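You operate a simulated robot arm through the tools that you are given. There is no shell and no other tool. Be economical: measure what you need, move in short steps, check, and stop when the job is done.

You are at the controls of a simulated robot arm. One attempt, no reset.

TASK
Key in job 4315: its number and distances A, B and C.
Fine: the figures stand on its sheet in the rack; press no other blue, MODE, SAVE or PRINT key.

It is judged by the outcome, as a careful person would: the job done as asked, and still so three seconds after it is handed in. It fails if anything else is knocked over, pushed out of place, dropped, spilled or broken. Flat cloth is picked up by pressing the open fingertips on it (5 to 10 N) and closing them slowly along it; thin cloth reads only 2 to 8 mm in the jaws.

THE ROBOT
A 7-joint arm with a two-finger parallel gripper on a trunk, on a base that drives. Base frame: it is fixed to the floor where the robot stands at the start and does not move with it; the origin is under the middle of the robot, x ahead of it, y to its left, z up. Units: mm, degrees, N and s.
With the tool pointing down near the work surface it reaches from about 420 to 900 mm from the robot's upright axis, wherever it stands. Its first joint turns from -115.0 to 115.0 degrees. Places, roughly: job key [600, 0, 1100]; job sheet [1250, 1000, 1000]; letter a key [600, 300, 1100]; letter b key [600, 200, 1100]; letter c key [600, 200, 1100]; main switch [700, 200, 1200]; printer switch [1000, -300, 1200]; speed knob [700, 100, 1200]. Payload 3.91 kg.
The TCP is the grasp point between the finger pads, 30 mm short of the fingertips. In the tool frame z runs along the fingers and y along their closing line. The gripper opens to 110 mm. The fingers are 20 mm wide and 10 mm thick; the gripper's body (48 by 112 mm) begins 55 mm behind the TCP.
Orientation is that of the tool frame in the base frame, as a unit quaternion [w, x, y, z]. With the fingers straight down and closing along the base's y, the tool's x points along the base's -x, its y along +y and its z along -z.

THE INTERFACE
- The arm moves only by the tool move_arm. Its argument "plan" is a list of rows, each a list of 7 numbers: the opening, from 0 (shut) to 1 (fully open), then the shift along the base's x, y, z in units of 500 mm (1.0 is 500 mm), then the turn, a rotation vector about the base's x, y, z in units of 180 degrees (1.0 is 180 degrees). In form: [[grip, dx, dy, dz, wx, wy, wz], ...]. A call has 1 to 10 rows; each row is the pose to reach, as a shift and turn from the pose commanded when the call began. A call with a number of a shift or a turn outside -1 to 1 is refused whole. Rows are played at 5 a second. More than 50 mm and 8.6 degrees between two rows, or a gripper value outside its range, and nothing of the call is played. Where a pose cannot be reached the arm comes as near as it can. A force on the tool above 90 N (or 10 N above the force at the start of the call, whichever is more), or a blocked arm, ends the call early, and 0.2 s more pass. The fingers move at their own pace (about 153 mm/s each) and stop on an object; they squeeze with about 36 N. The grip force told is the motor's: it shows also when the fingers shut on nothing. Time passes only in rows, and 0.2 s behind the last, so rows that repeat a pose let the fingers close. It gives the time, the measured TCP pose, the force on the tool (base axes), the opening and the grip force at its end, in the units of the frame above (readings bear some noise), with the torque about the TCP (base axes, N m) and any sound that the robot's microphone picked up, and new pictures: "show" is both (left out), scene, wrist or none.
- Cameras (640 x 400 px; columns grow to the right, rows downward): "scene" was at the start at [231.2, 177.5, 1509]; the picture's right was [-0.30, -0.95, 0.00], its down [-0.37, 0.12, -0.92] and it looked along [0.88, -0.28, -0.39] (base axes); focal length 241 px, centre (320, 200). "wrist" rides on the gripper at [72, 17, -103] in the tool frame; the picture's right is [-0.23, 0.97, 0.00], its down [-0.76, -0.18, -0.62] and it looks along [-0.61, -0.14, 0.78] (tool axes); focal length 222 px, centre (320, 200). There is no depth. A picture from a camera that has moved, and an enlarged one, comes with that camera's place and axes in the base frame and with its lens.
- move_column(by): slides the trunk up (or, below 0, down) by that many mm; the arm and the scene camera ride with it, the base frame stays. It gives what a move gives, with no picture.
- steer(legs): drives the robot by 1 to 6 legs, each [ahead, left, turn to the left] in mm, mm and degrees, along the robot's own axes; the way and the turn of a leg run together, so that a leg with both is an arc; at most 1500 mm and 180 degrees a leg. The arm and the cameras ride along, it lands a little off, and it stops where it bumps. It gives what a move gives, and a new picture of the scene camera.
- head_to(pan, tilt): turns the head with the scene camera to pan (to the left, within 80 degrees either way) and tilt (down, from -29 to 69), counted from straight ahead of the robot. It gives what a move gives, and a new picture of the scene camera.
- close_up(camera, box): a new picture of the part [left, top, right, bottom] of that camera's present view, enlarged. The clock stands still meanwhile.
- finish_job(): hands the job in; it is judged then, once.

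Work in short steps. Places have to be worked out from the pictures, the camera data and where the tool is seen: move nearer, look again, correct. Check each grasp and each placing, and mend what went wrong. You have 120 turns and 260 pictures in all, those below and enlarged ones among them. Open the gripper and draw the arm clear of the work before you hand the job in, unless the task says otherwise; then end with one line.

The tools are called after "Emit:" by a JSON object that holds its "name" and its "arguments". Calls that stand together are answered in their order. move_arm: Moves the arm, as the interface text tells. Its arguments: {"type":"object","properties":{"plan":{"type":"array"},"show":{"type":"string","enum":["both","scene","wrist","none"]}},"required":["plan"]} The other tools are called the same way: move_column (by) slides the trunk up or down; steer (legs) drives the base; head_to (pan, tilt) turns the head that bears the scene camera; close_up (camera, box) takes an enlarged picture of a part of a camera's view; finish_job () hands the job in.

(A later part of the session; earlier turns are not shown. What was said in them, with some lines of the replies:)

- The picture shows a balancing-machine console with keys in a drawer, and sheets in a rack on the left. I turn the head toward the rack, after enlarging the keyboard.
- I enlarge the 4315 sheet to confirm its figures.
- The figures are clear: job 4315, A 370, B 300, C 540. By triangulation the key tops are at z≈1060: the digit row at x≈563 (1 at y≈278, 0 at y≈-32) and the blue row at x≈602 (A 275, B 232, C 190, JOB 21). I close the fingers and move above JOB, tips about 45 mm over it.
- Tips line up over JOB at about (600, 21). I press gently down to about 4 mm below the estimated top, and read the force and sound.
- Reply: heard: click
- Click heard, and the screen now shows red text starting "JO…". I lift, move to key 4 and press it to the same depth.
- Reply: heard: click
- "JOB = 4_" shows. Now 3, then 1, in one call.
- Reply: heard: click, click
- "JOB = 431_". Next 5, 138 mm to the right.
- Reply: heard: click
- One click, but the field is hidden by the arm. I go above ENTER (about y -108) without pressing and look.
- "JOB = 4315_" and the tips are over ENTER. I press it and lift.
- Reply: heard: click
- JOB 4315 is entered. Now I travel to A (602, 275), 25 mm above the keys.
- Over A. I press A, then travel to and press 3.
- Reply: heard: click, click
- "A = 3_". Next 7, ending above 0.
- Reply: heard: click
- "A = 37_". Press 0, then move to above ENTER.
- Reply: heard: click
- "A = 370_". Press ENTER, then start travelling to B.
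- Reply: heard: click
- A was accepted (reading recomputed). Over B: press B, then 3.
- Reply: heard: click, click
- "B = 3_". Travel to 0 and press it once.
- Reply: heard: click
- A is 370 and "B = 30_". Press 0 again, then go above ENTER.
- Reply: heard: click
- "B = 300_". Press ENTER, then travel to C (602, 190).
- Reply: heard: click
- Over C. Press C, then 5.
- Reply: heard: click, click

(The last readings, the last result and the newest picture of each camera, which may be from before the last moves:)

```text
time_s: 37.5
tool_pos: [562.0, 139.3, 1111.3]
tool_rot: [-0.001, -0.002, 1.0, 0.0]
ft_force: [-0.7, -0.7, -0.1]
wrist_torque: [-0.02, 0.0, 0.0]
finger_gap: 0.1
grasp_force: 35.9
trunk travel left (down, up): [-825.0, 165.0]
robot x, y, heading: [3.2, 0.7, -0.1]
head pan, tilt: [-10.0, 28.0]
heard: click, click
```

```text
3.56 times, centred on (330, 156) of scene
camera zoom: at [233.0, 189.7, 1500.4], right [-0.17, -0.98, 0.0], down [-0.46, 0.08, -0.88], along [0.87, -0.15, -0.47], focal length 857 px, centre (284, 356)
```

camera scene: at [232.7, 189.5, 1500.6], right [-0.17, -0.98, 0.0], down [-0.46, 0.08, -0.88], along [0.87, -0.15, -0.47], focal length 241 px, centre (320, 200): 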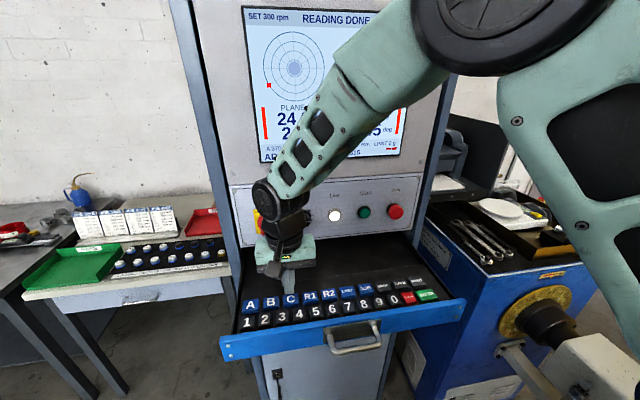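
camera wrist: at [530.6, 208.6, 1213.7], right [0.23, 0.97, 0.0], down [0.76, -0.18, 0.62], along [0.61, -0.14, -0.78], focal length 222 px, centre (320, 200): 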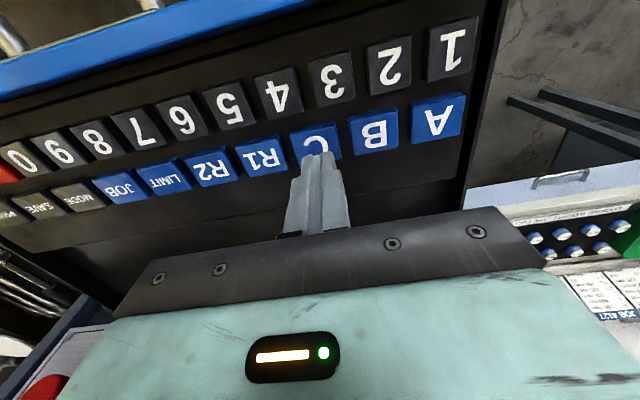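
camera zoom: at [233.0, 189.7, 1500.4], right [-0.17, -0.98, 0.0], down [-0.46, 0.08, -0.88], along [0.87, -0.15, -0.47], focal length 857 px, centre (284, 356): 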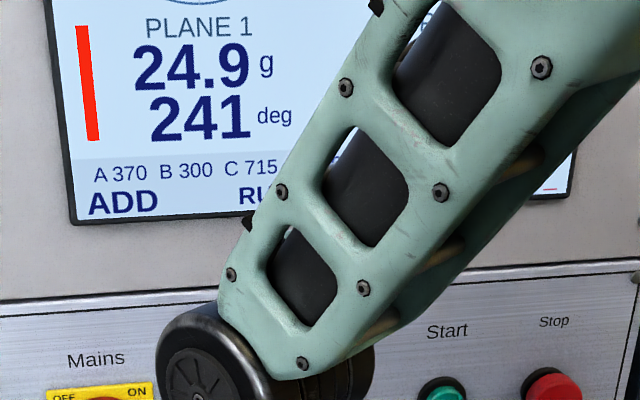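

B is 300. Next 4 (34.5 mm to the left), press, and look.

Emit:
{"name": "move_arm", "arguments": {"plan": [[0, 0, 0.07, 0, 0, 0, 0], [0, 0, 0.07, 0, 0, 0, 0], [0, 0, 0.07, -0.036, 0, 0, 0], [0, 0, 0.07, -0.05, 0, 0, 0], [0, 0, 0.07, -0.05, 0, 0, 0], [0, 0, 0.07, 0, 0, 0, 0]], "show": "none"}}

Emit:
{"name": "move_arm", "arguments": {"plan": [[0, 0, -0.085, 0, 0, 0, 0], [0, 0, -0.17, 0, 0, 0, 0], [0, 0, -0.255, 0, 0, 0, 0], [0, 0, -0.34, 0, 0, 0, 0], [0, 0, -0.415, 0, 0, 0, 0], [0, 0, -0.415, 0, 0, 0, 0]], "show": "wrist"}}

Emit:
{"name": "close_up", "arguments": {"camera": "scene", "box": [240, 100, 420, 212]}}

```text
time_s: 38.9
tool_pos: [561.7, 175.8, 1112.0]
tool_rot: [0.0, -0.001, 1.0, 0.0]
ft_force: [0.5, 0.7, -1.0]
wrist_torque: [0.01, 0.02, -0.02]
finger_gap: 0.1
grasp_force: 36.4
trunk travel left (down, up): [-825.0, 165.0]
robot x, y, heading: [-0.8, -3.3, 0.1]
head pan, tilt: [-10.0, 28.0]
heard: click
```

```text
time_s: 40.3
tool_pos: [561.5, -31.7, 1111.8]
tool_rot: [0.0, -0.001, 1.0, 0.002]
ft_force: [0.1, -0.4, -0.3]
wrist_torque: [-0.03, 0.03, -0.04]
finger_gap: 0.0
grasp_force: 36.1
trunk travel left (down, up): [-825.0, 165.0]
robot x, y, heading: [-0.4, 1.2, 0.1]
head pan, tilt: [-10.0, 28.0]
camera wrist: at [489.0, -14.3, 1214.0], right [0.23, 0.97, 0.0], down [0.76, -0.18, 0.62], along [0.61, -0.14, -0.78], focal length 222 px, centre (320, 200)
```

wrist: 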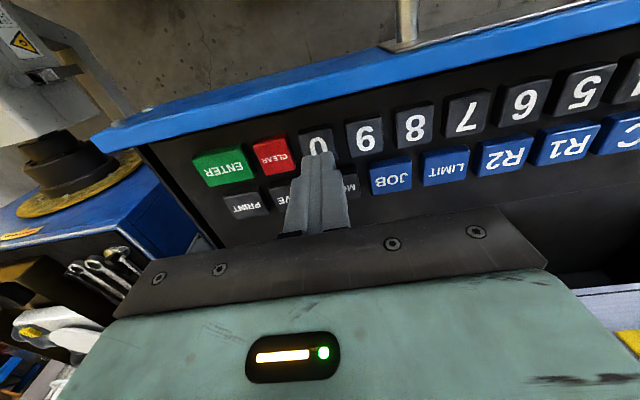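

```text
3.56 times, centred on (330, 156) of scene
camera zoom: at [232.7, 189.5, 1500.6], right [-0.17, -0.98, 0.0], down [-0.46, 0.08, -0.88], along [0.87, -0.15, -0.47], focal length 857 px, centre (284, 356)
```

zoom: 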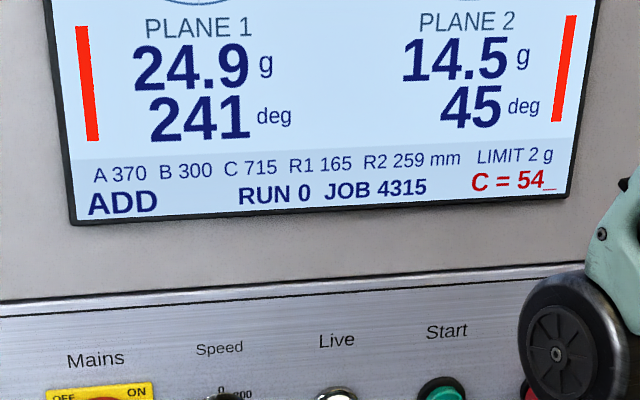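

"C = 54_", tips over 0. Press 0, then go above ENTER.

Emit:
{"name": "move_arm", "arguments": {"plan": [[0, 0, 0, 0, 0, 0, 0], [0, 0, 0, -0.036, 0, 0, 0], [0, 0, 0, -0.05, 0, 0, 0], [0, 0, 0, -0.05, 0, 0, 0], [0, 0, 0, 0, 0, 0, 0], [0, 0, -0.08, 0, 0, 0, 0], [0, -0.002, -0.152, 0, 0, 0, 0], [0, -0.002, -0.152, 0, 0, 0, 0]], "show": "none"}}

Emit:
{"name": "close_up", "arguments": {"camera": "scene", "box": [240, 100, 420, 212]}}

```text
time_s: 42.1
tool_pos: [560.8, -107.0, 1112.5]
tool_rot: [0.0, -0.001, 1.0, 0.001]
ft_force: [0.4, -0.1, -0.1]
wrist_torque: [0.03, 0.0, 0.0]
finger_gap: 0.1
grasp_force: 36.4
trunk travel left (down, up): [-825.0, 165.0]
robot x, y, heading: [2.0, 0.7, 0.2]
head pan, tilt: [-10.0, 28.0]
heard: click
```

```text
3.56 times, centred on (330, 156) of scene
camera zoom: at [232.7, 189.6, 1500.6], right [-0.17, -0.98, 0.0], down [-0.46, 0.08, -0.88], along [0.87, -0.15, -0.47], focal length 857 px, centre (284, 356)
```

zoom: 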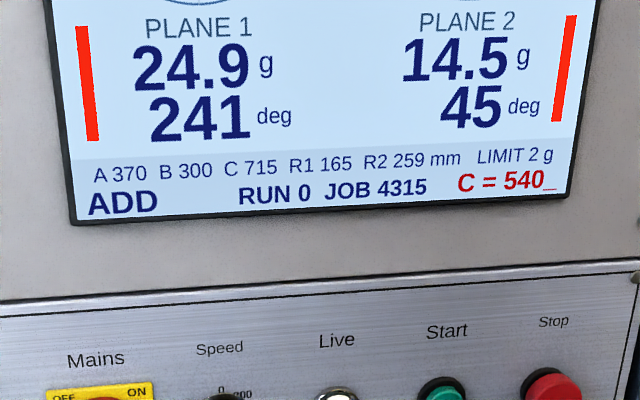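

"C = 540_". Press ENTER, rise clear well above the keys and open the gripper.

Emit:
{"name": "move_arm", "arguments": {"plan": [[0, 0, 0, -0.036, 0, 0, 0], [0, 0, 0, -0.05, 0, 0, 0], [0, 0, 0, -0.05, 0, 0, 0], [0, 0, 0, 0, 0, 0, 0], [0, 0, 0, 0.09, 0, 0, 0], [0, -0.03, 0, 0.18, 0, 0, 0], [0, -0.06, 0, 0.26, 0, 0, 0], [0, -0.09, 0, 0.34, 0, 0, 0], [1, -0.09, 0, 0.34, 0, 0, 0], [1, -0.09, 0, 0.34, 0, 0, 0]], "show": "scene"}}

Emit:
{"name": "close_up", "arguments": {"camera": "scene", "box": [240, 100, 420, 212]}}

```text
time_s: 44.3
tool_pos: [514.9, -108.1, 1281.2]
tool_rot: [0.0, -0.001, 1.0, 0.0]
ft_force: [-0.1, -0.1, -0.5]
wrist_torque: [-0.01, 0.01, -0.03]
finger_gap: 110.1
grasp_force: 0.1
trunk travel left (down, up): [-825.0, 165.0]
robot x, y, heading: [3.8, 2.4, 0.1]
head pan, tilt: [-10.0, 28.0]
heard: click
camera scene: at [232.6, 189.5, 1500.6], right [-0.17, -0.98, 0.0], down [-0.46, 0.08, -0.88], along [0.87, -0.15, -0.47], focal length 241 px, centre (320, 200)
```

scene: 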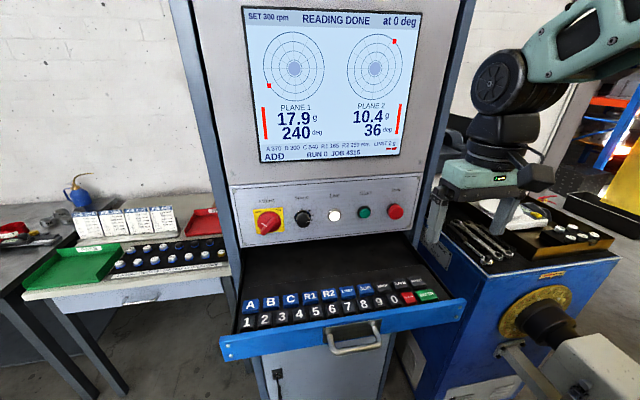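

```text
3.56 times, centred on (330, 156) of scene
camera zoom: at [232.6, 189.5, 1500.6], right [-0.17, -0.98, 0.0], down [-0.46, 0.08, -0.88], along [0.87, -0.15, -0.47], focal length 857 px, centre (284, 356)
```

zoom: 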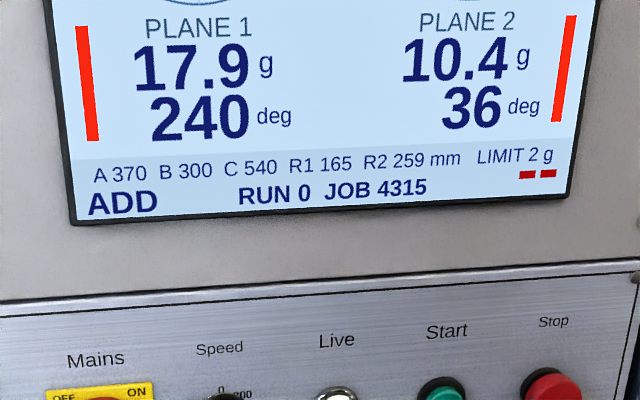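

The screen reads A 370, B 300, C 540, JOB 4315; the arm is clear and the gripper open. I hand the job in.

Emit:
{"name": "finish_job", "arguments": {}}

```text
The job is handed in.
```

Job 4315 is keyed in with A 370, B 300 and C 540, as the screen confirms; no other blue, MODE, SAVE or PRINT key was pressed.
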